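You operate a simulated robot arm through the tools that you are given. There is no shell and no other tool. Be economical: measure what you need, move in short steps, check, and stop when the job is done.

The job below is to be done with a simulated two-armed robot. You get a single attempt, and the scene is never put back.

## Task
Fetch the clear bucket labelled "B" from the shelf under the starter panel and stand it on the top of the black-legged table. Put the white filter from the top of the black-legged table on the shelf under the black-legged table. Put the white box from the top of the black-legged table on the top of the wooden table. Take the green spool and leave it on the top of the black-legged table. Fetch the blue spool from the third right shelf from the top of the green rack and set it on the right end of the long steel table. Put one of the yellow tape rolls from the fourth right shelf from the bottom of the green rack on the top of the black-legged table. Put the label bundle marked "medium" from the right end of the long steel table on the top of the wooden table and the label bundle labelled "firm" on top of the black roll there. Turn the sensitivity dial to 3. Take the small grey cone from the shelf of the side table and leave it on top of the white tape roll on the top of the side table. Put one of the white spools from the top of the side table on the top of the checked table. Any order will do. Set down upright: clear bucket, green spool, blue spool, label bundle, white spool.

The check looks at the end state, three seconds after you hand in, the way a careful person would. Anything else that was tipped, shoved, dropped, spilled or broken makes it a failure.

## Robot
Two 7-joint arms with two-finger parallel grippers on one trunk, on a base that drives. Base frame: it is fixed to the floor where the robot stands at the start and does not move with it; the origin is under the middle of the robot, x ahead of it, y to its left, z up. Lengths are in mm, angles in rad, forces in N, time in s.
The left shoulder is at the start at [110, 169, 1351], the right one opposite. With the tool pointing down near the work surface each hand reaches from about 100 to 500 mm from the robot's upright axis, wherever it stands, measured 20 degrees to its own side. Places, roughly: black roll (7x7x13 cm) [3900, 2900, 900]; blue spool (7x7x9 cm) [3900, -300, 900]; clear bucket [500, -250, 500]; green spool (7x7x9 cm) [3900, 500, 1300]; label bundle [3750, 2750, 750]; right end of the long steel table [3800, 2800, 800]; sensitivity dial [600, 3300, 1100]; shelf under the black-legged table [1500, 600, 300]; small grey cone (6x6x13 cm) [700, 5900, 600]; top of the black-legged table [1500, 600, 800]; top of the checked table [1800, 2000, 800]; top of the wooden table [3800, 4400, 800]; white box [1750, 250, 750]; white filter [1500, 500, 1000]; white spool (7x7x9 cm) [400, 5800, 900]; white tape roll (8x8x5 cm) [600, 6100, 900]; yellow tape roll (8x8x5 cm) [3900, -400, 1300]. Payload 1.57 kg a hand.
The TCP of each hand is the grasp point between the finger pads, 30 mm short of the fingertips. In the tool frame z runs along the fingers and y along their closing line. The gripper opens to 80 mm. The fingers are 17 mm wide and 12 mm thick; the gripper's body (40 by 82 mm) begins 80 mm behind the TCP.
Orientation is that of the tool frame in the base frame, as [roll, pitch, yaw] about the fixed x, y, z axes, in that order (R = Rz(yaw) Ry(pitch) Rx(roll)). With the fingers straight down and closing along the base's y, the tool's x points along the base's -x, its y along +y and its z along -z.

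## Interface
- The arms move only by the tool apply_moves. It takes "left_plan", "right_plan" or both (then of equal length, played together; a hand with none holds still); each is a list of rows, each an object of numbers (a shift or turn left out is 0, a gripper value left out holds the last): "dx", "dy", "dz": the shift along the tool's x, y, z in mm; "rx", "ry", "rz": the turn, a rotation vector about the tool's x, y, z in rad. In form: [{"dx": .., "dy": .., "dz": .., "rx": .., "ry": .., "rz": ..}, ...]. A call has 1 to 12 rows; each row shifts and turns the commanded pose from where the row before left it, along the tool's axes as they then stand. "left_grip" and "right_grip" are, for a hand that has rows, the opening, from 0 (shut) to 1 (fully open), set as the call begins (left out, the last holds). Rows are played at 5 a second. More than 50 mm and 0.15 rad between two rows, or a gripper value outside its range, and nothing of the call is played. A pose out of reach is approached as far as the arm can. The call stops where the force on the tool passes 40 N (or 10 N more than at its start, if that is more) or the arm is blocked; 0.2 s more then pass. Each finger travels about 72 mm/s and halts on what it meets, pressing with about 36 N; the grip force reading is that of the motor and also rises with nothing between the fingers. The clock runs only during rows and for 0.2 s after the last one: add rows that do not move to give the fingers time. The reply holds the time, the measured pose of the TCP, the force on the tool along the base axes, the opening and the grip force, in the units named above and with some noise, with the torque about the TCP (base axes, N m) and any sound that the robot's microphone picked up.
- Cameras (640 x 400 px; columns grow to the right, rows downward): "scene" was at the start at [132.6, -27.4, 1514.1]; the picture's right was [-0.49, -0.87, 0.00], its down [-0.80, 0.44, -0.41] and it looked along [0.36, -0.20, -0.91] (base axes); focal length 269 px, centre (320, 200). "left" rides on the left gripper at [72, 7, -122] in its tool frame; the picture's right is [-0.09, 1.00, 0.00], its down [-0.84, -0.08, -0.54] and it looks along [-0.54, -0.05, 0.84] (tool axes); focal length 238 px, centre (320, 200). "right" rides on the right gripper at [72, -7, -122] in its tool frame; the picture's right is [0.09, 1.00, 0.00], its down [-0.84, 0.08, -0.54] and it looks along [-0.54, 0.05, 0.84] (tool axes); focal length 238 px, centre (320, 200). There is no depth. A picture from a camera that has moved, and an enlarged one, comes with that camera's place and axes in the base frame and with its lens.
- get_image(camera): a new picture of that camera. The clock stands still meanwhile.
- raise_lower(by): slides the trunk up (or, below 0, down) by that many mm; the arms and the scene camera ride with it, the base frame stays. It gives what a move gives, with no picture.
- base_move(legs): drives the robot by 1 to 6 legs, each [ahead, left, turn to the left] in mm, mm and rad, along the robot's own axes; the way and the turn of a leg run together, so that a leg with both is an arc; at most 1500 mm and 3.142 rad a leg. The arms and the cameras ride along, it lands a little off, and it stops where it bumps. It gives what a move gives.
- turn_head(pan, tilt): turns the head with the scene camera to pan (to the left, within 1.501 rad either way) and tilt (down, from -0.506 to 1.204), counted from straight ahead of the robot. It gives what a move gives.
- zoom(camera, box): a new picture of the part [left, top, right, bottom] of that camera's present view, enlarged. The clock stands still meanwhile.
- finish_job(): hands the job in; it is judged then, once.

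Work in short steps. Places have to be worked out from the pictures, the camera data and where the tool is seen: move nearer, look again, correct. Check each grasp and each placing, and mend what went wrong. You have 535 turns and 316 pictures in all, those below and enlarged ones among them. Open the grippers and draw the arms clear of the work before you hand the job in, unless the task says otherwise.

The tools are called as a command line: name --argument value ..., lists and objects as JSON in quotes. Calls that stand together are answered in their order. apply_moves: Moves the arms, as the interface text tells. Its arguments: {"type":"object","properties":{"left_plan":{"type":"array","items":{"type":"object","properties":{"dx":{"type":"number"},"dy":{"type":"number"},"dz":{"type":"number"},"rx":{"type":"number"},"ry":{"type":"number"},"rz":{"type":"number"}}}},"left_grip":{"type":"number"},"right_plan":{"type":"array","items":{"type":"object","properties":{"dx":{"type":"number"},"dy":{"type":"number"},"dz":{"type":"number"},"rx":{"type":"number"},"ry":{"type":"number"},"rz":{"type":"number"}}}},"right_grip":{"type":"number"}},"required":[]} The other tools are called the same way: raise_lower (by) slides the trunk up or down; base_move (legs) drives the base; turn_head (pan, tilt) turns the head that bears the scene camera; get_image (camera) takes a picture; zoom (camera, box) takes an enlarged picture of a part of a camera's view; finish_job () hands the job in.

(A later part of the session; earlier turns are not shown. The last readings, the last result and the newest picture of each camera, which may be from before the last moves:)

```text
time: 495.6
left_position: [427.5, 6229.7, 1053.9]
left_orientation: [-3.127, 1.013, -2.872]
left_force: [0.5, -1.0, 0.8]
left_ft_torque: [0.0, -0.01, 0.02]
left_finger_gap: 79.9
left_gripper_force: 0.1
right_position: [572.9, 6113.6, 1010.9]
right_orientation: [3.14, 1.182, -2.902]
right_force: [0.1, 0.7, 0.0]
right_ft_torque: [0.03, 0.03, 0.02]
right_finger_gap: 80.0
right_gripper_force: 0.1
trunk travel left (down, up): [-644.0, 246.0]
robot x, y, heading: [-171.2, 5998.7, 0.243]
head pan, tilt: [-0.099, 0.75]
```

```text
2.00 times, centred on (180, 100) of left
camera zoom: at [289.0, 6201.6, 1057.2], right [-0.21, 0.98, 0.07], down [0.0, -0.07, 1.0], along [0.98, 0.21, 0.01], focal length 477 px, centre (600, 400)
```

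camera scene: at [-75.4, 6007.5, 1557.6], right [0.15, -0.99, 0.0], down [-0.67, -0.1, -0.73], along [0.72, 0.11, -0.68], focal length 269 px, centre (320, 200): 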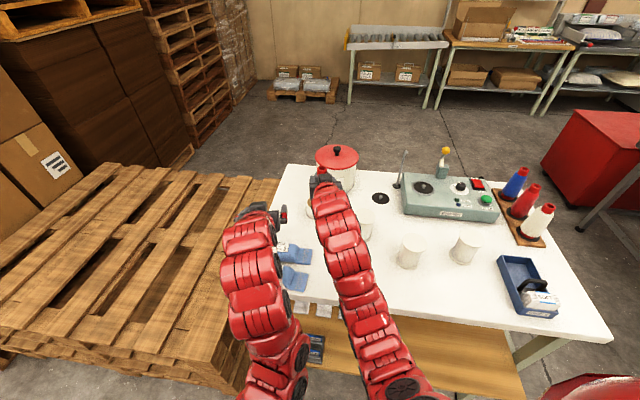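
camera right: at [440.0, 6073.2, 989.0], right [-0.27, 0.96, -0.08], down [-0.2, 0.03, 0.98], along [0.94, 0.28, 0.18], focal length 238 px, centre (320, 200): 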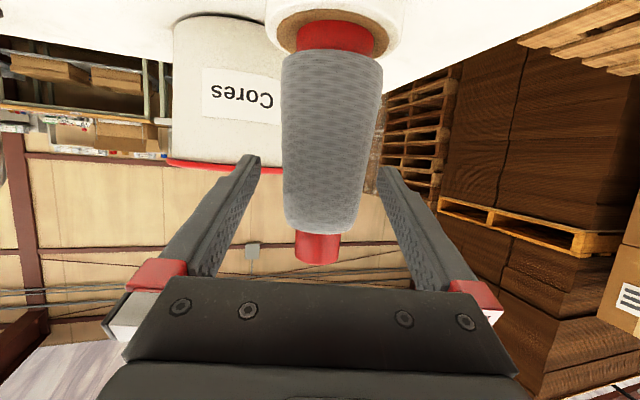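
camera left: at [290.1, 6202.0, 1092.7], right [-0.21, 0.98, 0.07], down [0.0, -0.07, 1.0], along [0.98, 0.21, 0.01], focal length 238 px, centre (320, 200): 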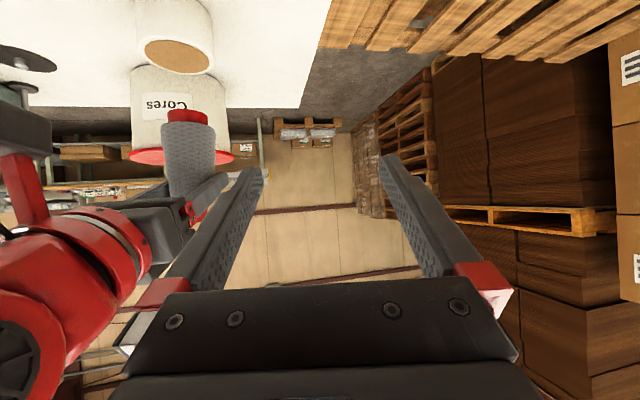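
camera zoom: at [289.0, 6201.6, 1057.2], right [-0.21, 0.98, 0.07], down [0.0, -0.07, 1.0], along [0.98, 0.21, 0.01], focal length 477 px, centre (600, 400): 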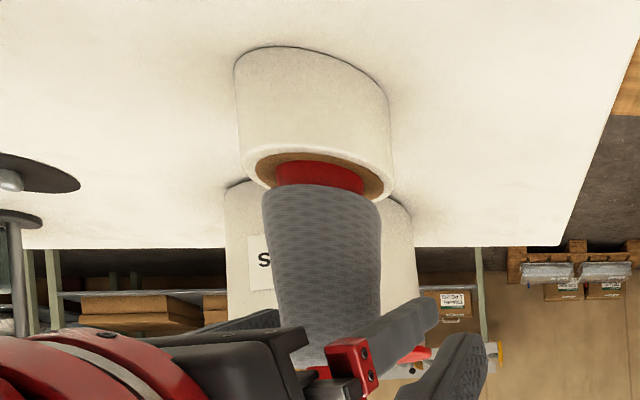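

Cone stands on the roll. Re-centre +5 and retract straight back.

apply_moves --right_plan '[{"dy": 5}, {"dx": 5.7, "dz": -13.9}, {"dx": 11.4, "dz": -27.7}, {"dx": 15.2, "dz": -37}, {}]'

base_move --legs '[[-250, 0, 0]]'

get_image --camera "scene"

```text
time: 496.8
left_position: [428.2, 6231.0, 1052.4]
left_orientation: [-3.128, 1.015, -2.87]
left_force: [-0.5, -0.8, 0.8]
left_ft_torque: [0.0, 0.02, 0.0]
left_finger_gap: 80.1
left_gripper_force: 0.1
right_position: [488.9, 6097.8, 1009.2]
right_orientation: [3.141, 1.182, -2.9]
right_force: [-0.6, 0.1, -0.9]
right_ft_torque: [-0.03, -0.01, 0.0]
right_finger_gap: 80.2
right_gripper_force: 0.1
trunk travel left (down, up): [-644.0, 246.0]
robot x, y, heading: [-170.5, 5998.5, 0.245]
head pan, tilt: [-0.099, 0.75]
```

```text
time: 498.6
left_position: [186.3, 6169.9, 1054.8]
left_orientation: [-3.128, 1.015, -2.869]
left_force: [0.2, 0.0, -0.1]
left_ft_torque: [-0.03, 0.0, 0.01]
left_finger_gap: 79.8
left_gripper_force: 0.1
right_position: [247.8, 6038.6, 1009.0]
right_orientation: [3.14, 1.182, -2.899]
right_force: [-0.4, -0.2, 0.3]
right_ft_torque: [0.0, 0.01, 0.02]
right_finger_gap: 79.9
right_gripper_force: 0.1
trunk travel left (down, up): [-644.0, 246.0]
robot x, y, heading: [-413.6, 5941.8, 0.249]
head pan, tilt: [-0.099, 0.75]
```

```text
109 pictures are left
camera scene: at [-251.0, 5971.8, 1521.7], right [0.15, -0.99, 0.0], down [-0.67, -0.1, -0.73], along [0.72, 0.11, -0.68], focal length 269 px, centre (320, 200)
```

scene: 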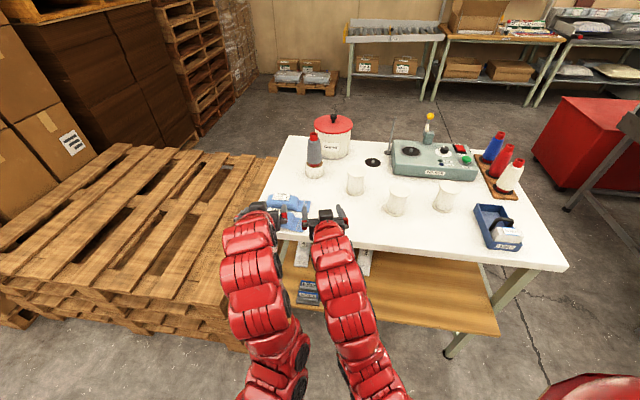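

Cone placed. Now the middle white spool with the right hand: straighten the base, shift right 60, and look.

base_move --legs '[[0, 0, -0.249], [-30, -60, 0]]'

get_image --camera "right"

get_image --camera "scene"

```text
time: 500.4
left_position: [195.0, 5956.8, 1053.3]
left_orientation: [-3.129, 1.015, -3.122]
left_force: [-0.1, -1.1, 0.0]
left_ft_torque: [-0.04, 0.0, 0.02]
left_finger_gap: 80.0
left_gripper_force: 0.0
right_position: [221.6, 5812.0, 1009.8]
right_orientation: [3.138, 1.181, 3.133]
right_force: [-0.4, -0.3, 0.3]
right_ft_torque: [0.01, -0.01, 0.04]
right_finger_gap: 80.2
right_gripper_force: 0.1
trunk travel left (down, up): [-644.0, 246.0]
robot x, y, heading: [-441.8, 5876.7, 0.004]
head pan, tilt: [-0.099, 0.75]
```

```text
108 pictures are left
camera right: at [82.6, 5806.9, 988.2], right [-0.03, 1.0, -0.08], down [-0.18, 0.08, 0.98], along [0.98, 0.05, 0.18], focal length 238 px, centre (320, 200)
```

right: 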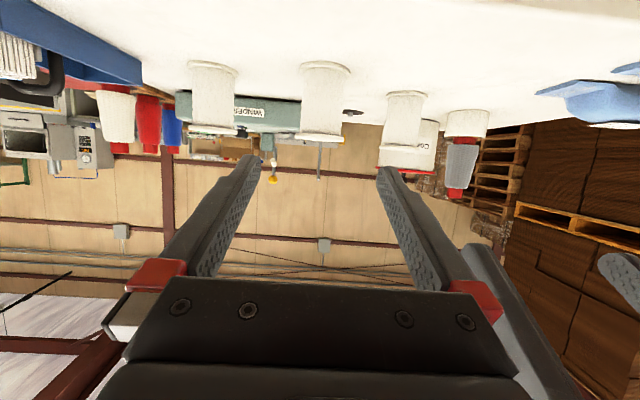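

```text
107 pictures are left
camera scene: at [-278.2, 5870.2, 1521.7], right [-0.1, -0.99, 0.0], down [-0.68, 0.07, -0.73], along [0.73, -0.07, -0.68], focal length 269 px, centre (320, 200)
```

scene: 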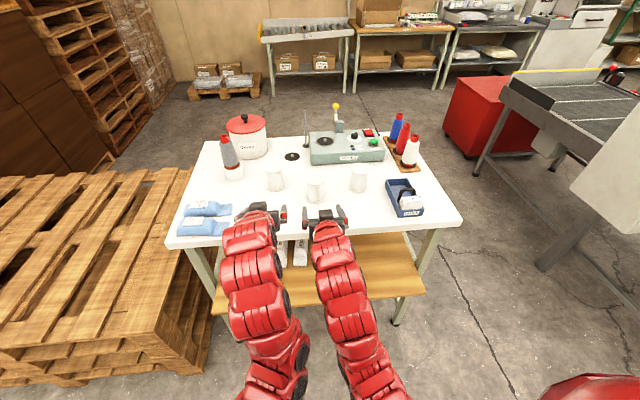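

Middle spool axis ≈[390,5820], centre z≈915. Lower 84, shift +8, drive 100 ahead and check.

apply_moves --right_plan '[{"dy": 8}, {}]'

raise_lower --by -84

base_move --legs '[[95, 0, 0]]'

get_image --camera "right"

```text
time: 501.0
left_position: [196.2, 5957.1, 1054.1]
left_orientation: [-3.129, 1.013, -3.12]
left_force: [-0.3, 0.5, 0.5]
left_ft_torque: [0.02, 0.02, 0.04]
left_finger_gap: 80.0
left_gripper_force: 0.0
right_position: [221.2, 5821.1, 1010.5]
right_orientation: [3.14, 1.182, 3.134]
right_force: [0.7, -0.1, 0.6]
right_ft_torque: [-0.04, -0.01, 0.0]
right_finger_gap: 80.1
right_gripper_force: 0.0
trunk travel left (down, up): [-644.0, 246.0]
robot x, y, heading: [-439.8, 5879.4, -0.005]
head pan, tilt: [-0.099, 0.75]
```

```text
time: 502.2
left_position: [194.7, 5957.5, 969.9]
left_orientation: [-3.128, 1.015, -3.118]
left_force: [0.9, -0.4, 0.3]
left_ft_torque: [0.03, 0.01, 0.0]
left_finger_gap: 79.9
left_gripper_force: 0.0
right_position: [221.4, 5823.4, 926.2]
right_orientation: [3.14, 1.182, 3.136]
right_force: [-0.5, 0.4, -1.2]
right_ft_torque: [-0.01, 0.01, 0.01]
right_finger_gap: 79.9
right_gripper_force: 0.1
trunk travel left (down, up): [-560.0, 330.0]
robot x, y, heading: [-439.3, 5875.2, 0.001]
head pan, tilt: [-0.099, 0.75]
```

```text
time: 503.4
left_position: [289.4, 5956.2, 967.9]
left_orientation: [-3.127, 1.013, -3.118]
left_force: [-0.1, 0.5, -0.7]
left_ft_torque: [-0.01, 0.0, -0.02]
left_finger_gap: 80.0
left_gripper_force: 0.2
right_position: [316.3, 5822.2, 925.8]
right_orientation: [3.14, 1.182, 3.135]
right_force: [0.6, 0.0, 0.8]
right_ft_torque: [-0.01, 0.01, -0.01]
right_finger_gap: 79.9
right_gripper_force: 0.0
trunk travel left (down, up): [-560.0, 330.0]
robot x, y, heading: [-342.8, 5878.8, -0.001]
head pan, tilt: [-0.099, 0.75]
```

```text
106 pictures are left
camera right: at [177.0, 5816.4, 904.1], right [-0.03, 1.0, -0.08], down [-0.18, 0.08, 0.98], along [0.98, 0.05, 0.18], focal length 238 px, centre (320, 200)
```

right: 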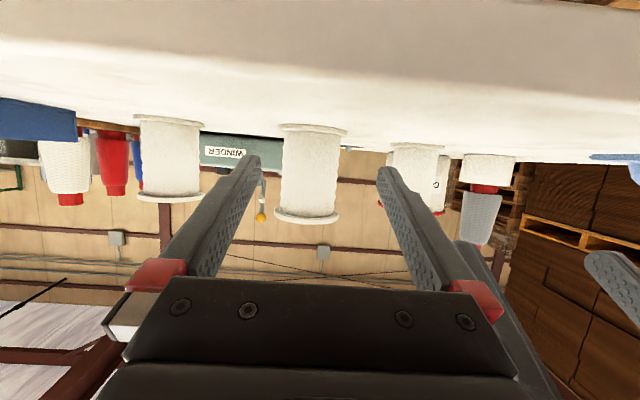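

Shift −6 and advance 60 mm, then check.

apply_moves --right_plan '[{"dy": -6}, {"dx": -11.4, "dz": 27.7}, {"dx": -11.4, "dz": 27.7}, {}]'

get_image --camera "right"

```text
time: 504.4
left_position: [289.5, 5957.2, 968.7]
left_orientation: [-3.126, 1.014, -3.12]
left_force: [0.1, 0.4, 0.7]
left_ft_torque: [-0.02, 0.0, -0.03]
left_finger_gap: 79.9
left_gripper_force: 0.0
right_position: [376.3, 5816.1, 927.7]
right_orientation: [3.139, 1.183, 3.135]
right_force: [0.4, -0.5, 0.2]
right_ft_torque: [-0.04, -0.02, 0.02]
right_finger_gap: 80.1
right_gripper_force: 0.1
trunk travel left (down, up): [-560.0, 330.0]
robot x, y, heading: [-344.5, 5876.7, 0.004]
head pan, tilt: [-0.099, 0.75]
```

```text
105 pictures are left
camera right: at [236.4, 5809.7, 905.5], right [-0.03, 1.0, -0.08], down [-0.18, 0.08, 0.98], along [0.98, 0.05, 0.18], focal length 238 px, centre (320, 200)
```

right: 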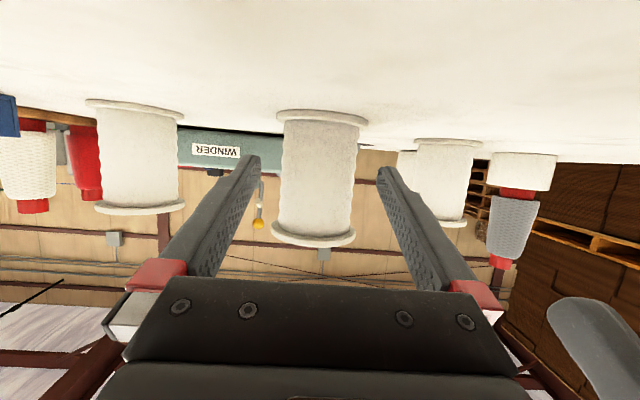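

Centred. Advance 43 mm, close and lift 40.

apply_moves --right_plan '[{"dx": -8.2, "dz": 19.9}, {"dx": -8.2, "dz": 19.9}, {}]'

apply_moves --right_plan '[{}, {}, {}, {}]' --right_grip 0

raise_lower --by 100

get_image --camera "right"

```text
time: 505.2
left_position: [289.3, 5955.9, 969.1]
left_orientation: [-3.128, 1.014, -3.12]
left_force: [0.4, 0.0, 0.1]
left_ft_torque: [-0.01, -0.01, -0.03]
left_finger_gap: 80.1
left_gripper_force: 0.0
right_position: [418.7, 5814.2, 927.3]
right_orientation: [3.139, 1.182, 3.136]
right_force: [-0.1, 0.4, 0.8]
right_ft_torque: [-0.02, -0.03, 0.01]
right_finger_gap: 79.8
right_gripper_force: 0.0
trunk travel left (down, up): [-560.0, 330.0]
robot x, y, heading: [-346.8, 5876.0, 0.005]
head pan, tilt: [-0.099, 0.75]
```

```text
time: 506.2
left_position: [289.3, 5956.8, 969.5]
left_orientation: [-3.128, 1.013, -3.118]
left_force: [-0.6, 0.5, -0.3]
left_ft_torque: [0.0, -0.03, 0.03]
left_finger_gap: 79.8
left_gripper_force: 0.0
right_position: [418.3, 5814.2, 927.9]
right_orientation: [3.14, 1.182, 3.137]
right_force: [1.7, 0.8, 0.9]
right_ft_torque: [-0.01, 0.01, 0.04]
right_finger_gap: 54.9
right_gripper_force: 36.0
trunk travel left (down, up): [-560.0, 330.0]
robot x, y, heading: [-345.8, 5877.0, -0.006]
head pan, tilt: [-0.099, 0.75]
```

```text
time: 507.5
left_position: [290.5, 5957.2, 1068.9]
left_orientation: [-3.129, 1.013, -3.121]
left_force: [-0.6, 0.0, 0.1]
left_ft_torque: [0.01, -0.02, -0.02]
left_finger_gap: 79.9
left_gripper_force: 0.0
right_position: [419.2, 5814.2, 1026.4]
right_orientation: [3.14, 1.182, 3.136]
right_force: [0.4, 0.1, -1.4]
right_ft_torque: [0.0, 0.0, -0.02]
right_finger_gap: 54.8
right_gripper_force: 36.2
trunk travel left (down, up): [-660.0, 230.0]
robot x, y, heading: [-347.1, 5874.5, -0.002]
head pan, tilt: [-0.099, 0.75]
```

```text
104 pictures are left
camera right: at [279.6, 5808.3, 1004.9], right [-0.03, 1.0, -0.08], down [-0.18, 0.08, 0.98], along [0.98, 0.05, 0.18], focal length 238 px, centre (320, 200)
```

right: 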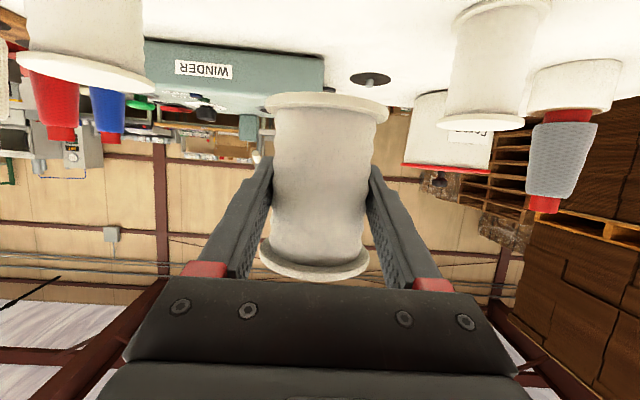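

White spool held. Next the dial: back off, turn to face −y and drive south along the lane west of the conveyor, then look.

base_move --legs '[[-420, 0, 0], [0, 0, -1.57], [1400, 0, 0], [1300, 0, 0]]'

turn_head --pan 1.2 --tilt 0.4

get_image --camera "scene"

```text
time: 526.4
left_position: [-702.1, 2575.5, 1068.5]
left_orientation: [-3.129, 1.014, 1.586]
left_force: [0.5, 0.2, 0.0]
left_ft_torque: [0.01, 0.01, 0.01]
left_finger_gap: 80.1
left_gripper_force: 0.0
right_position: [-846.0, 2448.2, 1027.3]
right_orientation: [3.14, 1.182, 1.555]
right_force: [-0.2, 0.7, -1.4]
right_ft_torque: [0.02, 0.01, 0.0]
right_finger_gap: 54.3
right_gripper_force: 36.3
trunk travel left (down, up): [-660.0, 230.0]
robot x, y, heading: [-774.5, 3214.2, -1.585]
head pan, tilt: [-0.099, 0.75]
```

```text
time: 527.9
left_position: [-701.7, 2574.7, 1069.3]
left_orientation: [-3.127, 1.014, 1.585]
left_force: [0.1, -0.4, -0.3]
left_ft_torque: [-0.03, 0.02, 0.02]
left_finger_gap: 80.0
left_gripper_force: 0.0
right_position: [-845.2, 2446.6, 1027.6]
right_orientation: [3.139, 1.181, 1.555]
right_force: [-0.1, 0.2, -0.4]
right_ft_torque: [-0.02, 0.03, -0.01]
right_finger_gap: 54.9
right_gripper_force: 36.3
trunk travel left (down, up): [-660.0, 230.0]
robot x, y, heading: [-773.0, 3210.0, -1.583]
head pan, tilt: [1.201, 0.4]
```

```text
103 pictures are left
camera scene: at [-689.5, 3098.6, 1568.7], right [-0.37, -0.93, 0.0], down [-0.36, 0.14, -0.92], along [0.86, -0.34, -0.39], focal length 269 px, centre (320, 200)
```

scene: 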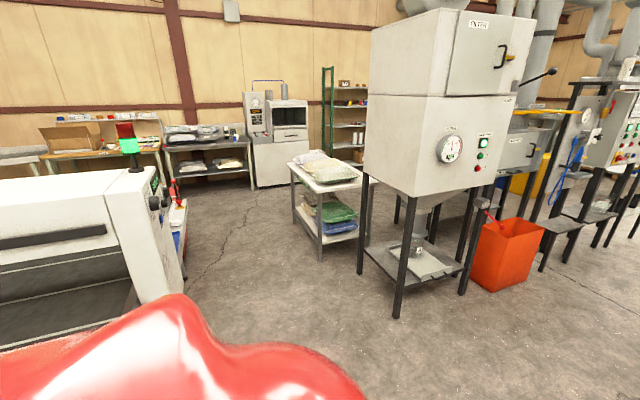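

The detector gate's control face looks toward −y. Zoom on the panel.

zoom --camera "scene" --box '[100, 110, 220, 310]'

```text
2.00 times, centred on (160, 210) of scene
camera zoom: at [-689.5, 3098.6, 1568.7], right [-0.37, -0.93, 0.0], down [-0.36, 0.14, -0.92], along [0.86, -0.34, -0.39], focal length 538 px, centre (640, 180)
```

zoom: 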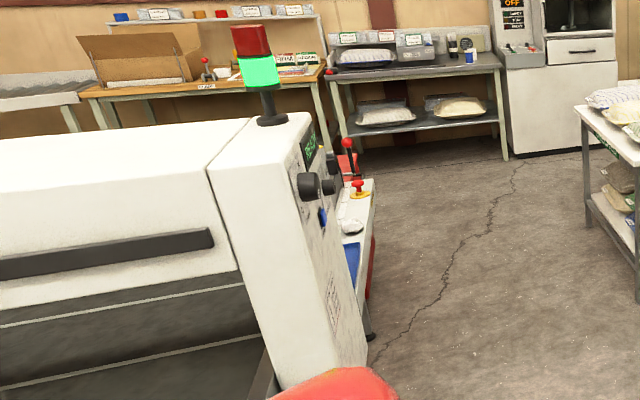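

Drive around: south to y≈2400, east to x≈540, then turn to face the panel (+y).

base_move --legs '[[810, 0, 0.015], [0, 0, 1.57], [1310, 0, 0]]'

base_move --legs '[[0, 0, 1.57]]'

turn_head --pan 0 --tilt 0.5

get_image --camera "scene"

```text
time: 542.3
left_position: [1180.0, 2473.7, 1069.4]
left_orientation: [-3.127, 1.015, -3.11]
left_force: [-1.0, 0.4, 0.9]
left_ft_torque: [-0.01, 0.02, 0.0]
left_finger_gap: 79.9
left_gripper_force: 0.1
right_position: [1308.8, 2332.4, 1026.8]
right_orientation: [3.139, 1.181, -3.137]
right_force: [0.4, -0.2, -1.9]
right_ft_torque: [-0.03, 0.03, -0.01]
right_finger_gap: 54.4
right_gripper_force: 36.2
trunk travel left (down, up): [-660.0, 230.0]
robot x, y, heading: [544.6, 2391.6, 0.008]
head pan, tilt: [1.201, 0.4]
```

```text
time: 546.5
left_position: [480.8, 3026.7, 1070.4]
left_orientation: [-3.128, 1.015, -1.576]
left_force: [-0.6, 0.1, 0.3]
left_ft_torque: [0.02, -0.02, -0.01]
left_finger_gap: 80.0
left_gripper_force: 0.0
right_position: [626.4, 3152.6, 1026.7]
right_orientation: [3.14, 1.182, -1.601]
right_force: [0.0, 0.4, -1.7]
right_ft_torque: [-0.02, -0.04, -0.03]
right_finger_gap: 54.3
right_gripper_force: 35.6
trunk travel left (down, up): [-660.0, 230.0]
robot x, y, heading: [542.8, 2388.4, 1.547]
head pan, tilt: [1.201, 0.4]
```

```text
time: 547.9
left_position: [481.4, 3027.9, 1069.6]
left_orientation: [-3.126, 1.014, -1.572]
left_force: [0.0, 0.2, 0.6]
left_ft_torque: [-0.02, 0.01, 0.03]
left_finger_gap: 80.0
left_gripper_force: 0.1
right_position: [627.3, 3153.4, 1027.4]
right_orientation: [3.14, 1.182, -1.603]
right_force: [0.4, 0.7, -1.9]
right_ft_torque: [-0.04, 0.01, 0.02]
right_finger_gap: 54.5
right_gripper_force: 35.8
trunk travel left (down, up): [-660.0, 230.0]
robot x, y, heading: [539.0, 2392.3, 1.541]
head pan, tilt: [0.0, 0.499]
```

```text
101 pictures are left
camera scene: at [547.9, 2563.4, 1559.6], right [1.0, -0.03, 0.0], down [-0.01, -0.48, -0.88], along [0.02, 0.88, -0.48], focal length 269 px, centre (320, 200)
```

scene: 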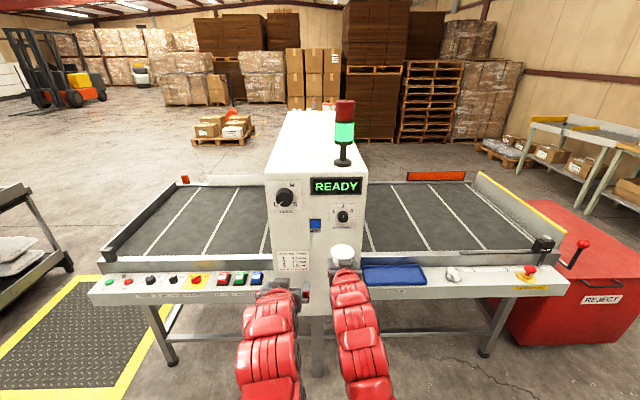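

zoom --camera "scene" --box '[255, 160, 385, 260]'

```text
4.00 times, centred on (320, 210) of scene
camera zoom: at [547.9, 2563.4, 1559.6], right [1.0, -0.03, 0.0], down [-0.01, -0.48, -0.88], along [0.02, 0.88, -0.48], focal length 1076 px, centre (320, 160)
```

zoom: 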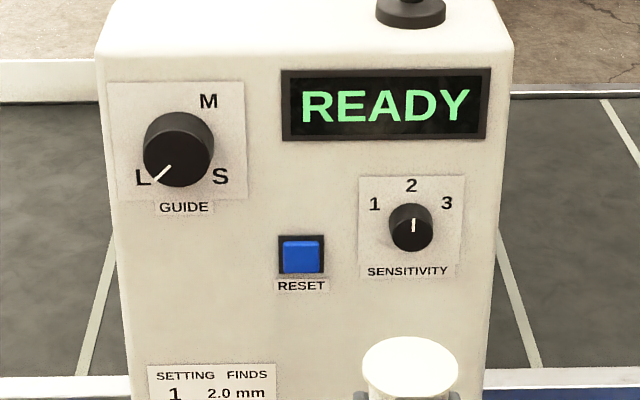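

SENSITIVITY now points at 2; 3 is ~52° clockwise. I'll use the left hand, horizontal and coaxial with the knob (≈[637,3280,1100]). Strafe right 180 and level the hand.

base_move --legs '[[0, -185, 0.03]]'

apply_moves --left_plan '[{"ry": -0.139}, {"ry": -0.139}, {"ry": -0.139}, {"ry": -0.139}, {}]' --left_grip 0.75

get_image --camera "left"

get_image --camera "scene"

```text
time: 549.4
left_position: [651.1, 3023.7, 1069.5]
left_orientation: [-3.129, 1.015, -1.546]
left_force: [0.4, -0.4, 0.2]
left_ft_torque: [-0.01, 0.01, -0.01]
left_finger_gap: 80.1
left_gripper_force: 0.1
right_position: [794.3, 3152.9, 1027.6]
right_orientation: [3.137, 1.181, -1.576]
right_force: [-0.2, 0.1, -1.8]
right_ft_torque: [-0.02, 0.01, 0.02]
right_finger_gap: 54.8
right_gripper_force: 36.1
trunk travel left (down, up): [-660.0, 230.0]
robot x, y, heading: [732.2, 2386.2, 1.579]
head pan, tilt: [0.0, 0.499]
```

```text
time: 550.6
left_position: [655.6, 3024.0, 1062.6]
left_orientation: [-1.647, 1.563, -0.065]
left_force: [-0.2, 0.5, 0.8]
left_ft_torque: [0.02, 0.02, 0.01]
left_finger_gap: 60.0
left_gripper_force: 0.2
left hand out of reach, approached as far as the arm can: row 2
right_position: [793.6, 3153.0, 1027.0]
right_orientation: [3.141, 1.182, -1.573]
right_force: [0.0, -0.4, -1.4]
right_ft_torque: [0.0, -0.02, 0.04]
right_finger_gap: 54.9
right_gripper_force: 36.1
trunk travel left (down, up): [-660.0, 230.0]
robot x, y, heading: [729.0, 2388.5, 1.576]
head pan, tilt: [0.0, 0.499]
```

```text
99 pictures are left
camera left: at [649.9, 2902.2, 991.4], right [-1.0, -0.01, 0.08], down [0.08, -0.54, 0.84], along [0.03, 0.84, 0.54], focal length 238 px, centre (320, 200)
```

left: 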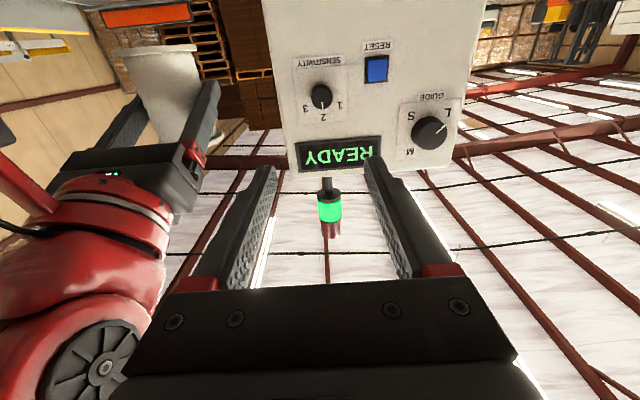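

```text
98 pictures are left
camera scene: at [731.2, 2561.2, 1559.6], right [1.0, 0.0, 0.0], down [0.0, -0.48, -0.88], along [0.0, 0.88, -0.48], focal length 269 px, centre (320, 200)
```

scene: 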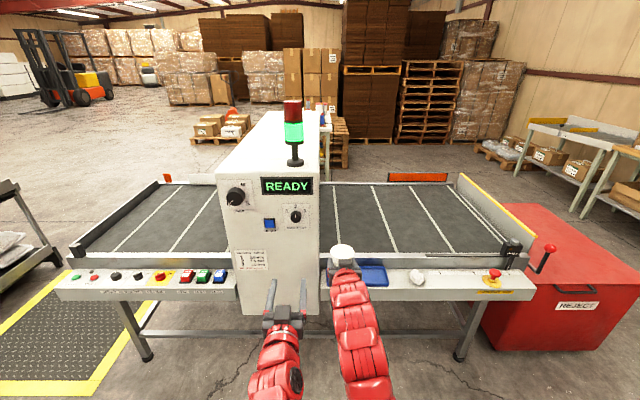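

Knob triangulates to ≈[646,3350,1063]; the left hand is level with it. Move the right hand 60 mm aside, shift left hand 9 mm, drive 110 forward, and re-look.

apply_moves --right_plan '[{"dy": -30}, {"dy": -30}, {}]' --left_plan '[{"dy": 9}, {}, {}]'

base_move --legs '[[110, 0, 0]]'

get_image --camera "left"

get_image --camera "scene"

```text
time: 551.4
left_position: [645.1, 3023.7, 1062.1]
left_orientation: [-1.71, 1.565, -0.126]
left_force: [-0.5, -0.4, 0.2]
left_ft_torque: [0.0, -0.04, -0.03]
left_finger_gap: 59.8
left_gripper_force: 0.0
right_position: [852.6, 3152.7, 1026.6]
right_orientation: [-3.141, 1.181, -1.572]
right_force: [-1.0, 0.2, -2.5]
right_ft_torque: [-0.01, -0.01, -0.02]
right_finger_gap: 54.4
right_gripper_force: 35.9
trunk travel left (down, up): [-660.0, 230.0]
robot x, y, heading: [734.6, 2391.2, 1.568]
head pan, tilt: [0.0, 0.499]
```

```text
time: 552.6
left_position: [644.0, 3135.5, 1061.7]
left_orientation: [-1.782, 1.566, -0.196]
left_force: [-0.6, 0.9, 0.0]
left_ft_torque: [0.02, 0.03, -0.04]
left_finger_gap: 59.9
left_gripper_force: 0.0
right_position: [851.5, 3264.1, 1025.9]
right_orientation: [3.139, 1.179, -1.572]
right_force: [0.3, 0.2, -2.4]
right_ft_torque: [0.01, -0.03, 0.03]
right_finger_gap: 54.8
right_gripper_force: 36.0
trunk travel left (down, up): [-660.0, 230.0]
robot x, y, heading: [730.8, 2500.8, 1.576]
head pan, tilt: [0.0, 0.499]
```

```text
97 pictures are left
camera left: at [640.3, 3013.5, 991.1], right [-1.0, -0.01, 0.09], down [0.08, -0.54, 0.84], along [0.03, 0.84, 0.54], focal length 238 px, centre (320, 200)
```

left: 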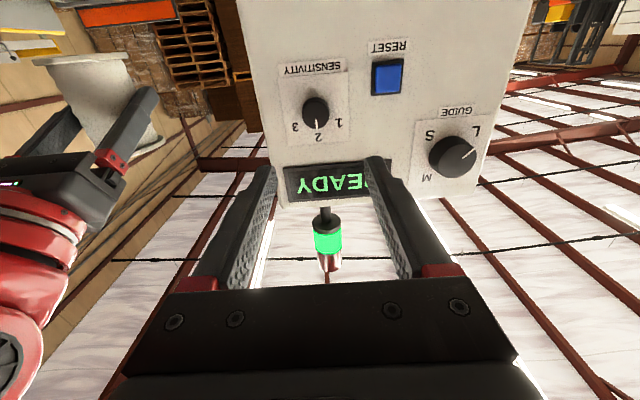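

```text
96 pictures are left
camera scene: at [730.9, 2672.3, 1559.5], right [1.0, 0.0, 0.0], down [0.0, -0.48, -0.88], along [0.0, 0.88, -0.48], focal length 269 px, centre (320, 200)
```

scene: 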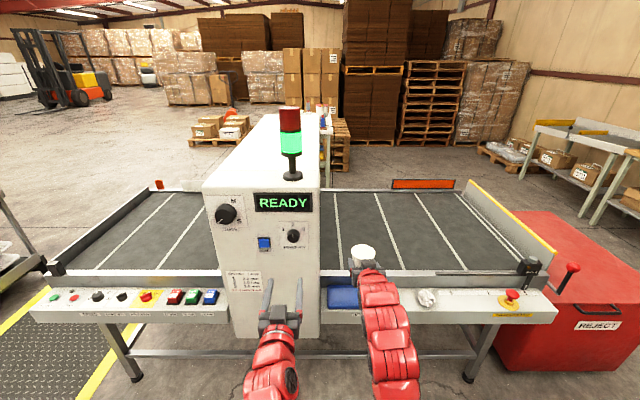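

Knob at ≈[646.5,3348,1064] again. Align (+2.5 mm both ways) and advance 165 mm, then check.

apply_moves --left_plan '[{"dy": -2.5, "dx": -2.5, "dz": 25}, {"dz": 45}, {"dz": 45}, {"dz": 45}, {}]'

get_image --camera "left"

zoom --camera "scene" --box '[230, 180, 350, 280]'

```text
time: 553.8
left_position: [646.1, 3292.1, 1067.6]
left_orientation: [-1.633, 1.564, -0.049]
left_force: [0.1, 0.2, -0.5]
left_ft_torque: [0.02, 0.02, -0.02]
left_finger_gap: 59.9
left_gripper_force: 0.2
right_position: [852.2, 3263.1, 1027.1]
right_orientation: [3.14, 1.182, -1.573]
right_force: [0.3, -0.5, -1.2]
right_ft_torque: [-0.03, 0.01, 0.01]
right_finger_gap: 55.0
right_gripper_force: 35.9
trunk travel left (down, up): [-660.0, 230.0]
robot x, y, heading: [733.4, 2496.8, 1.574]
head pan, tilt: [0.0, 0.499]
```

```text
95 pictures are left
camera left: at [642.2, 3170.0, 996.2], right [-1.0, -0.01, 0.09], down [0.08, -0.54, 0.84], along [0.03, 0.84, 0.54], focal length 238 px, centre (320, 200)
```

left: 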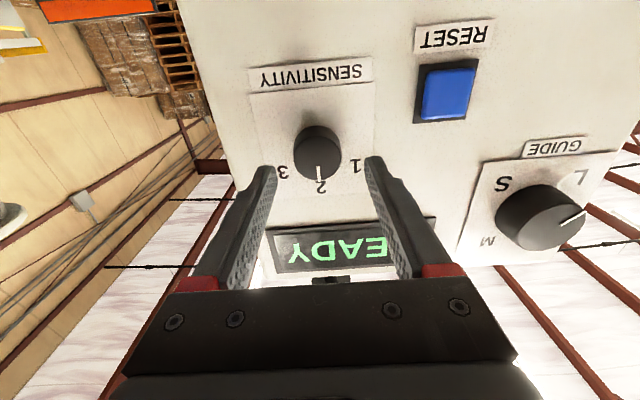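

```text
4.00 times, centred on (290, 230) of scene
camera zoom: at [731.2, 2671.0, 1559.7], right [1.0, 0.0, 0.0], down [0.0, -0.48, -0.88], along [0.0, 0.88, -0.48], focal length 1076 px, centre (440, 80)
```

zoom: 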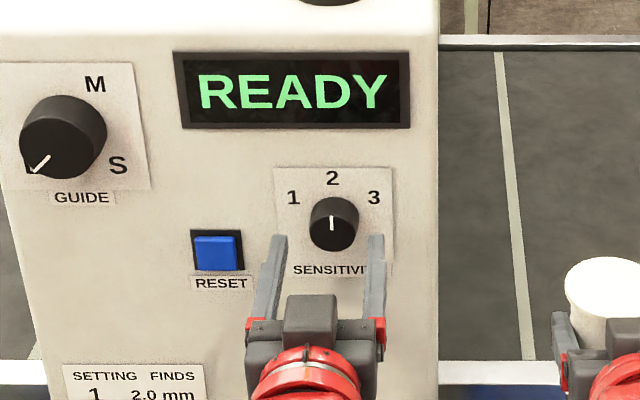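

Well aligned. Advance 30 mm more.

apply_moves --left_plan '[{"dz": 15, "dy": -1}, {"dz": 15}, {}]'

get_image --camera "left"

```text
time: 554.6
left_position: [644.5, 3324.0, 1065.3]
left_orientation: [-1.666, 1.563, -0.085]
left_force: [0.1, 0.2, 0.2]
left_ft_torque: [0.01, -0.02, 0.03]
left_finger_gap: 59.6
left_gripper_force: 0.1
right_position: [852.0, 3264.6, 1026.3]
right_orientation: [3.141, 1.182, -1.571]
right_force: [-0.3, 1.1, -1.6]
right_ft_torque: [-0.02, 0.01, 0.01]
right_finger_gap: 54.7
right_gripper_force: 35.5
trunk travel left (down, up): [-660.0, 230.0]
robot x, y, heading: [734.5, 2496.8, 1.575]
head pan, tilt: [0.0, 0.499]
```

```text
93 pictures are left
camera left: at [641.4, 3201.6, 994.3], right [-1.0, -0.01, 0.08], down [0.08, -0.54, 0.84], along [0.03, 0.84, 0.54], focal length 238 px, centre (320, 200)
```

left: 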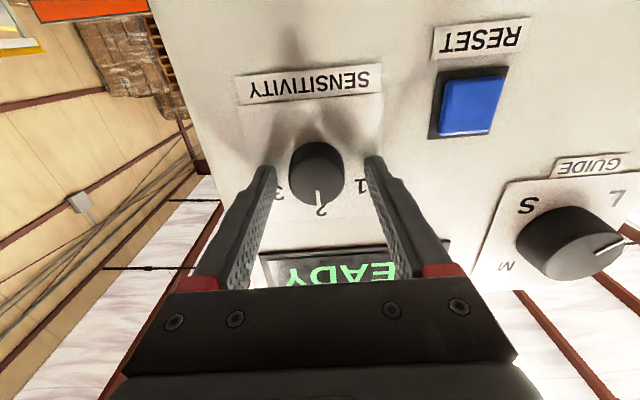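

Adjust +3 mm up/right and 5 mm in, then close on the knob.

apply_moves --left_plan '[{"dx": -3, "dy": -2.5, "dz": 5}, {}]'

apply_moves --left_plan '[{}, {}, {}, {}]' --left_grip 0

get_image --camera "left"

```text
time: 555.2
left_position: [647.4, 3326.9, 1067.9]
left_orientation: [-2.135, 1.563, -0.55]
left_force: [-2.0, -25.6, -13.2]
left_ft_torque: [-0.28, 0.44, -0.85]
left_finger_gap: 57.8
left_gripper_force: 0.0
right_position: [850.8, 3261.6, 1027.9]
right_orientation: [3.141, 1.184, -1.574]
right_force: [-0.1, -0.8, -1.3]
right_ft_torque: [-0.03, -0.01, 0.01]
right_finger_gap: 54.9
right_gripper_force: 36.4
trunk travel left (down, up): [-660.0, 230.0]
robot x, y, heading: [731.4, 2497.1, 1.575]
head pan, tilt: [0.0, 0.499]
```

```text
time: 556.2
left_position: [647.5, 3327.3, 1071.0]
left_orientation: [-1.273, 1.564, 0.313]
left_force: [3.2, -29.6, -10.8]
left_ft_torque: [-0.49, -0.04, 0.0]
left_finger_gap: 36.7
left_gripper_force: 43.4
right_position: [851.3, 3261.8, 1029.8]
right_orientation: [3.139, 1.185, -1.574]
right_force: [-0.3, 0.6, -2.3]
right_ft_torque: [0.0, -0.02, -0.02]
right_finger_gap: 54.4
right_gripper_force: 36.0
trunk travel left (down, up): [-660.0, 230.0]
robot x, y, heading: [730.9, 2498.5, 1.572]
head pan, tilt: [0.0, 0.499]
```

```text
92 pictures are left
camera left: at [643.7, 3205.0, 999.5], right [-1.0, -0.02, 0.09], down [0.08, -0.54, 0.84], along [0.03, 0.84, 0.54], focal length 238 px, centre (320, 200)
```

left: 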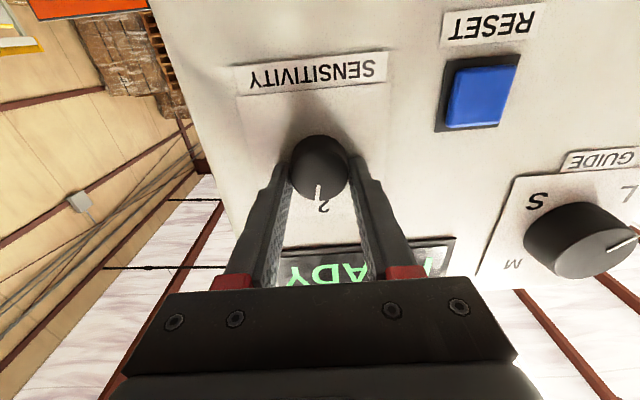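

Gripped (36.7 mm knob) with tips lightly against the panel. Back off 3 mm and turn clockwise in steps.

apply_moves --left_plan '[{"dz": -3}, {}]'

apply_moves --left_plan '[{"rz": 0.12}, {"rz": 0.12}, {"rz": 0.12}, {"rz": 0.12}, {}]'

get_image --camera "left"

zoom --camera "scene" --box '[240, 190, 340, 280]'

```text
time: 556.8
left_position: [647.7, 3327.1, 1070.9]
left_orientation: [-1.107, 1.565, 0.478]
left_force: [2.3, 1.1, 5.0]
left_ft_torque: [-0.98, 0.02, -0.05]
left_finger_gap: 37.0
left_gripper_force: 43.5
right_position: [852.0, 3262.7, 1027.0]
right_orientation: [3.138, 1.181, -1.576]
right_force: [0.2, 0.0, -1.5]
right_ft_torque: [0.05, 0.0, 0.0]
right_finger_gap: 54.6
right_gripper_force: 35.9
trunk travel left (down, up): [-660.0, 230.0]
robot x, y, heading: [731.7, 2497.0, 1.574]
head pan, tilt: [0.0, 0.499]
```

```text
time: 558.0
left_position: [650.6, 3326.3, 1071.2]
left_orientation: [1.564, 1.092, -3.136]
left_force: [11.7, 11.5, 18.2]
left_ft_torque: [1.14, -0.04, -0.77]
left_finger_gap: 36.6
left_gripper_force: 43.1
right_position: [853.4, 3263.1, 1027.6]
right_orientation: [3.134, 1.182, -1.578]
right_force: [0.6, 0.4, -1.4]
right_ft_torque: [0.01, 0.01, -0.02]
right_finger_gap: 54.5
right_gripper_force: 35.9
trunk travel left (down, up): [-660.0, 230.0]
robot x, y, heading: [730.3, 2499.2, 1.569]
head pan, tilt: [0.0, 0.499]
```

```text
91 pictures are left
camera left: at [613.5, 3204.6, 1009.7], right [-0.84, -0.01, 0.54], down [0.46, -0.54, 0.71], along [0.28, 0.84, 0.46], focal length 238 px, centre (320, 200)
```

left: 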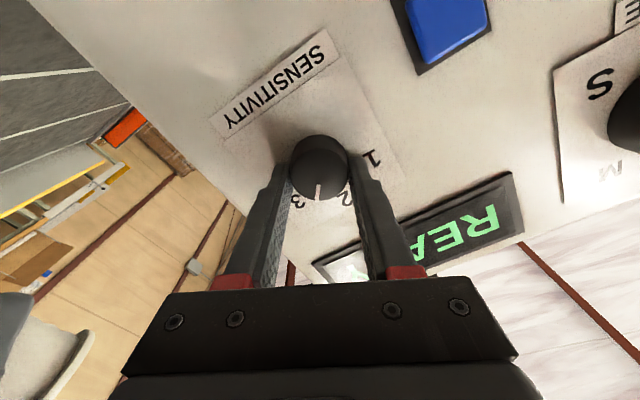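

```text
4.44 times, centred on (290, 235) of scene
camera zoom: at [733.6, 2671.1, 1559.8], right [1.0, 0.0, 0.0], down [0.0, -0.48, -0.88], along [0.0, 0.88, -0.48], focal length 1196 px, centre (453, 44)
```

zoom: 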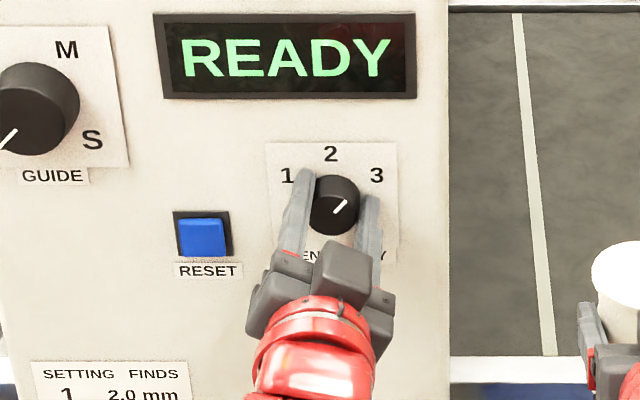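

Turned ~27°; "3" needs ≈45–50°. Turn 0.32 more and check.

apply_moves --left_plan '[{"rz": 0.11}, {"rz": 0.11}, {"rz": 0.1}, {}]'

get_image --camera "left"

zoom --camera "scene" --box '[260, 200, 320, 260]'

```text
time: 559.0
left_position: [651.2, 3326.2, 1069.5]
left_orientation: [1.572, 0.775, -3.129]
left_force: [19.9, 6.7, 15.5]
left_ft_torque: [0.5, 0.03, -0.83]
left_finger_gap: 36.8
left_gripper_force: 43.0
right_position: [855.7, 3263.2, 1027.6]
right_orientation: [3.132, 1.183, -1.579]
right_force: [-0.1, 0.3, -2.1]
right_ft_torque: [0.0, -0.01, 0.0]
right_finger_gap: 54.7
right_gripper_force: 36.2
trunk travel left (down, up): [-660.0, 230.0]
robot x, y, heading: [733.6, 2500.9, 1.576]
head pan, tilt: [0.0, 0.499]
```

```text
89 pictures are left
camera left: at [597.7, 3204.0, 1024.2], right [-0.63, -0.01, 0.78], down [0.66, -0.53, 0.53], along [0.41, 0.85, 0.34], focal length 238 px, centre (320, 200)
```

left: 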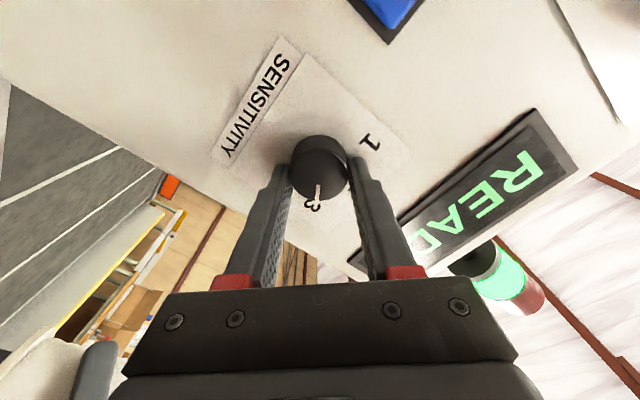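

```text
6.67 times, centred on (290, 230) of scene
camera zoom: at [735.2, 2670.4, 1559.7], right [1.0, 0.0, 0.0], down [0.0, -0.48, -0.88], along [0.0, 0.88, -0.48], focal length 1793 px, centre (520, 0)
```

zoom: 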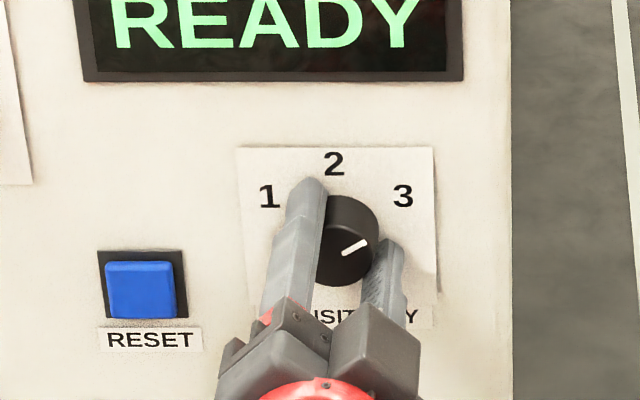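

Label geometry puts "3" at ≈60° from "2"; the pointer reads ~50–55°. Turn 0.17 more, then release and verify.

apply_moves --left_plan '[{"rz": 0.09}, {"rz": 0.08}, {}]'

zoom --camera "scene" --box '[260, 200, 320, 260]'

```text
time: 559.8
left_position: [651.0, 3325.4, 1065.8]
left_orientation: [1.574, 0.603, -3.125]
left_force: [20.0, -2.4, 6.1]
left_ft_torque: [0.39, -0.4, -0.83]
left_finger_gap: 37.5
left_gripper_force: 42.9
right_position: [854.4, 3261.4, 1025.8]
right_orientation: [3.133, 1.184, -1.58]
right_force: [0.0, -0.2, -1.8]
right_ft_torque: [-0.03, -0.02, 0.0]
right_finger_gap: 54.7
right_gripper_force: 36.2
trunk travel left (down, up): [-660.0, 230.0]
robot x, y, heading: [733.5, 2497.3, 1.572]
head pan, tilt: [0.0, 0.499]
```

```text
6.67 times, centred on (290, 230) of scene
camera zoom: at [735.0, 2670.5, 1559.6], right [1.0, 0.0, 0.0], down [0.0, -0.48, -0.88], along [0.0, 0.88, -0.48], focal length 1793 px, centre (520, 0)
```

zoom: 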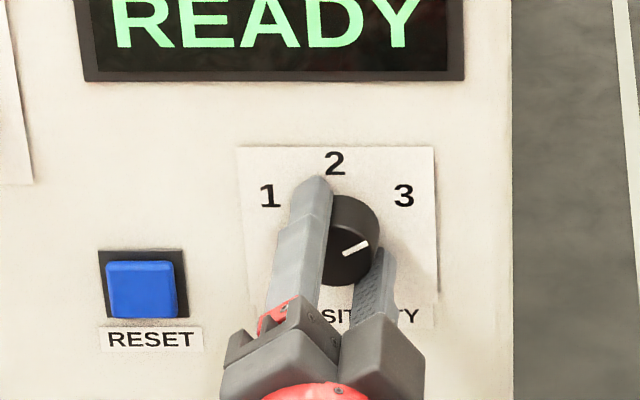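

Pointer now ≈60°. Open and retract, then verify.

apply_moves --left_plan '[{}, {}, {}]' --left_grip 0.8

apply_moves --left_plan '[{"dz": -15}, {"dz": -40}, {"dz": -45}, {"dz": -45}, {}]'

zoom --camera "scene" --box '[260, 200, 320, 260]'

get_image --camera "left"

```text
time: 560.6
left_position: [643.5, 3326.5, 1066.2]
left_orientation: [1.574, 0.608, -3.123]
left_force: [-7.8, -8.6, -3.7]
left_ft_torque: [-0.35, 0.38, -0.02]
left_finger_gap: 63.0
left_gripper_force: 0.1
right_position: [849.4, 3263.6, 1027.5]
right_orientation: [-3.141, 1.183, -1.569]
right_force: [-0.9, 0.6, -1.3]
right_ft_torque: [-0.01, 0.0, -0.03]
right_finger_gap: 54.7
right_gripper_force: 36.1
trunk travel left (down, up): [-660.0, 230.0]
robot x, y, heading: [729.6, 2500.0, 1.576]
head pan, tilt: [0.0, 0.499]
```

```text
time: 561.8
left_position: [652.2, 3182.3, 1068.9]
left_orientation: [1.573, 0.608, -3.129]
left_force: [1.1, 0.5, 0.8]
left_ft_torque: [0.02, -0.02, -0.01]
left_finger_gap: 63.9
left_gripper_force: 0.0
right_position: [850.9, 3263.6, 1026.0]
right_orientation: [3.14, 1.181, -1.571]
right_force: [0.3, 0.0, -2.3]
right_ft_torque: [-0.04, -0.01, -0.02]
right_finger_gap: 54.7
right_gripper_force: 36.3
trunk travel left (down, up): [-660.0, 230.0]
robot x, y, heading: [728.3, 2499.0, 1.575]
head pan, tilt: [0.0, 0.499]
```

```text
6.67 times, centred on (290, 230) of scene
camera zoom: at [731.2, 2672.9, 1559.4], right [1.0, 0.0, 0.0], down [0.0, -0.48, -0.88], along [0.0, 0.88, -0.48], focal length 1793 px, centre (520, 0)
```

zoom: 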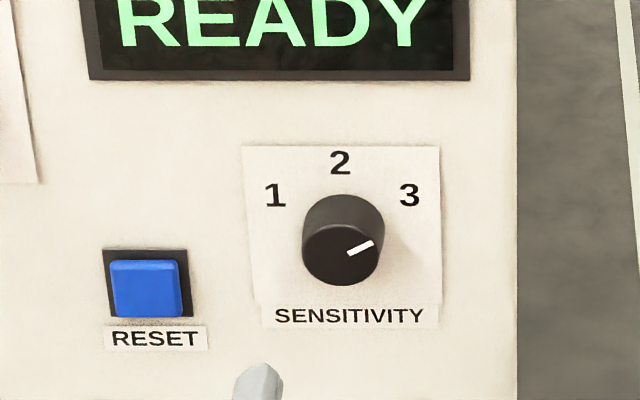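

```text
85 pictures are left
camera left: at [590.3, 3058.8, 1033.0], right [-0.49, -0.01, 0.87], down [0.74, -0.53, 0.41], along [0.46, 0.85, 0.27], focal length 238 px, centre (320, 200)
```

left: 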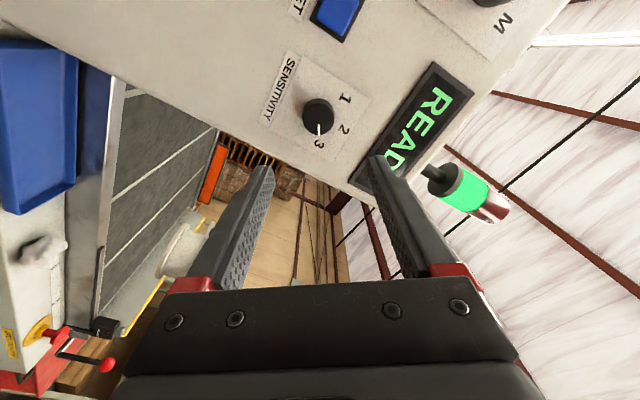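

The pointer aims at 3 in both views. Last: white spool to the checked table, approached from its east side. Back off, turn, and drive east through the gap.

base_move --legs '[[-70, 0, 0], [0, 0, -1.575]]'

base_move --legs '[[0, 340, 0], [1400, 0, 0], [400, 0, 0]]'

turn_head --pan -1.2 --tilt 0.6

get_image --camera "scene"

```text
time: 566.6
left_position: [1413.2, 2504.5, 1068.7]
left_orientation: [1.573, 0.606, 1.579]
left_force: [-0.3, -0.7, -0.4]
left_ft_torque: [0.02, -0.02, 0.01]
left_finger_gap: 63.9
left_gripper_force: 0.1
right_position: [1495.7, 2301.8, 1027.3]
right_orientation: [3.14, 1.182, 3.132]
right_force: [-0.4, -0.3, -1.3]
right_ft_torque: [-0.02, 0.03, -0.02]
right_finger_gap: 54.5
right_gripper_force: 35.7
trunk travel left (down, up): [-660.0, 230.0]
robot x, y, heading: [734.1, 2427.2, -0.005]
head pan, tilt: [0.0, 0.499]
```

```text
time: 577.5
left_position: [3202.3, 2862.0, 1067.4]
left_orientation: [1.572, 0.608, 1.592]
left_force: [-0.4, 0.6, -0.4]
left_ft_torque: [-0.01, -0.01, 0.0]
left_finger_gap: 64.0
left_gripper_force: 0.1
right_position: [3286.6, 2661.8, 1027.1]
right_orientation: [3.14, 1.182, -3.138]
right_force: [0.1, 0.2, -2.3]
right_ft_torque: [-0.02, 0.01, -0.02]
right_finger_gap: 54.4
right_gripper_force: 36.4
trunk travel left (down, up): [-660.0, 230.0]
robot x, y, heading: [2522.8, 2776.9, 0.008]
head pan, tilt: [0.0, 0.499]
```

```text
time: 578.9
left_position: [3201.6, 2862.0, 1068.2]
left_orientation: [1.572, 0.607, 1.593]
left_force: [0.6, -0.2, -0.2]
left_ft_torque: [0.04, 0.05, -0.02]
left_finger_gap: 64.2
left_gripper_force: 0.1
right_position: [3286.2, 2661.6, 1026.8]
right_orientation: [-3.141, 1.181, -3.139]
right_force: [-0.4, 1.0, -1.1]
right_ft_torque: [-0.01, 0.02, 0.03]
right_finger_gap: 54.2
right_gripper_force: 35.4
trunk travel left (down, up): [-660.0, 230.0]
robot x, y, heading: [2518.4, 2777.4, 0.006]
head pan, tilt: [-1.201, 0.6]
```

```text
84 pictures are left
camera scene: at [2633.9, 2697.7, 1550.5], right [-0.93, -0.37, 0.0], down [-0.21, 0.52, -0.83], along [0.31, -0.77, -0.56], focal length 269 px, centre (320, 200)
```

scene: 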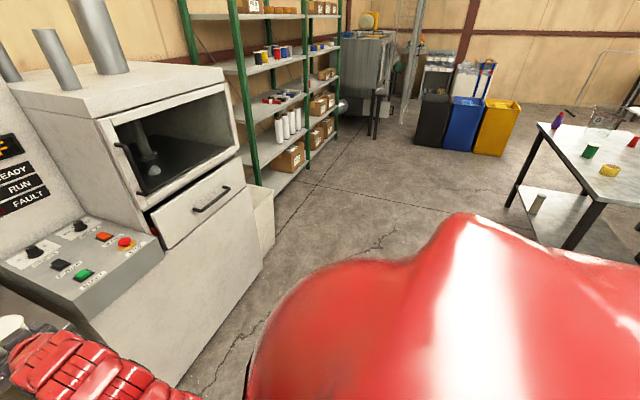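

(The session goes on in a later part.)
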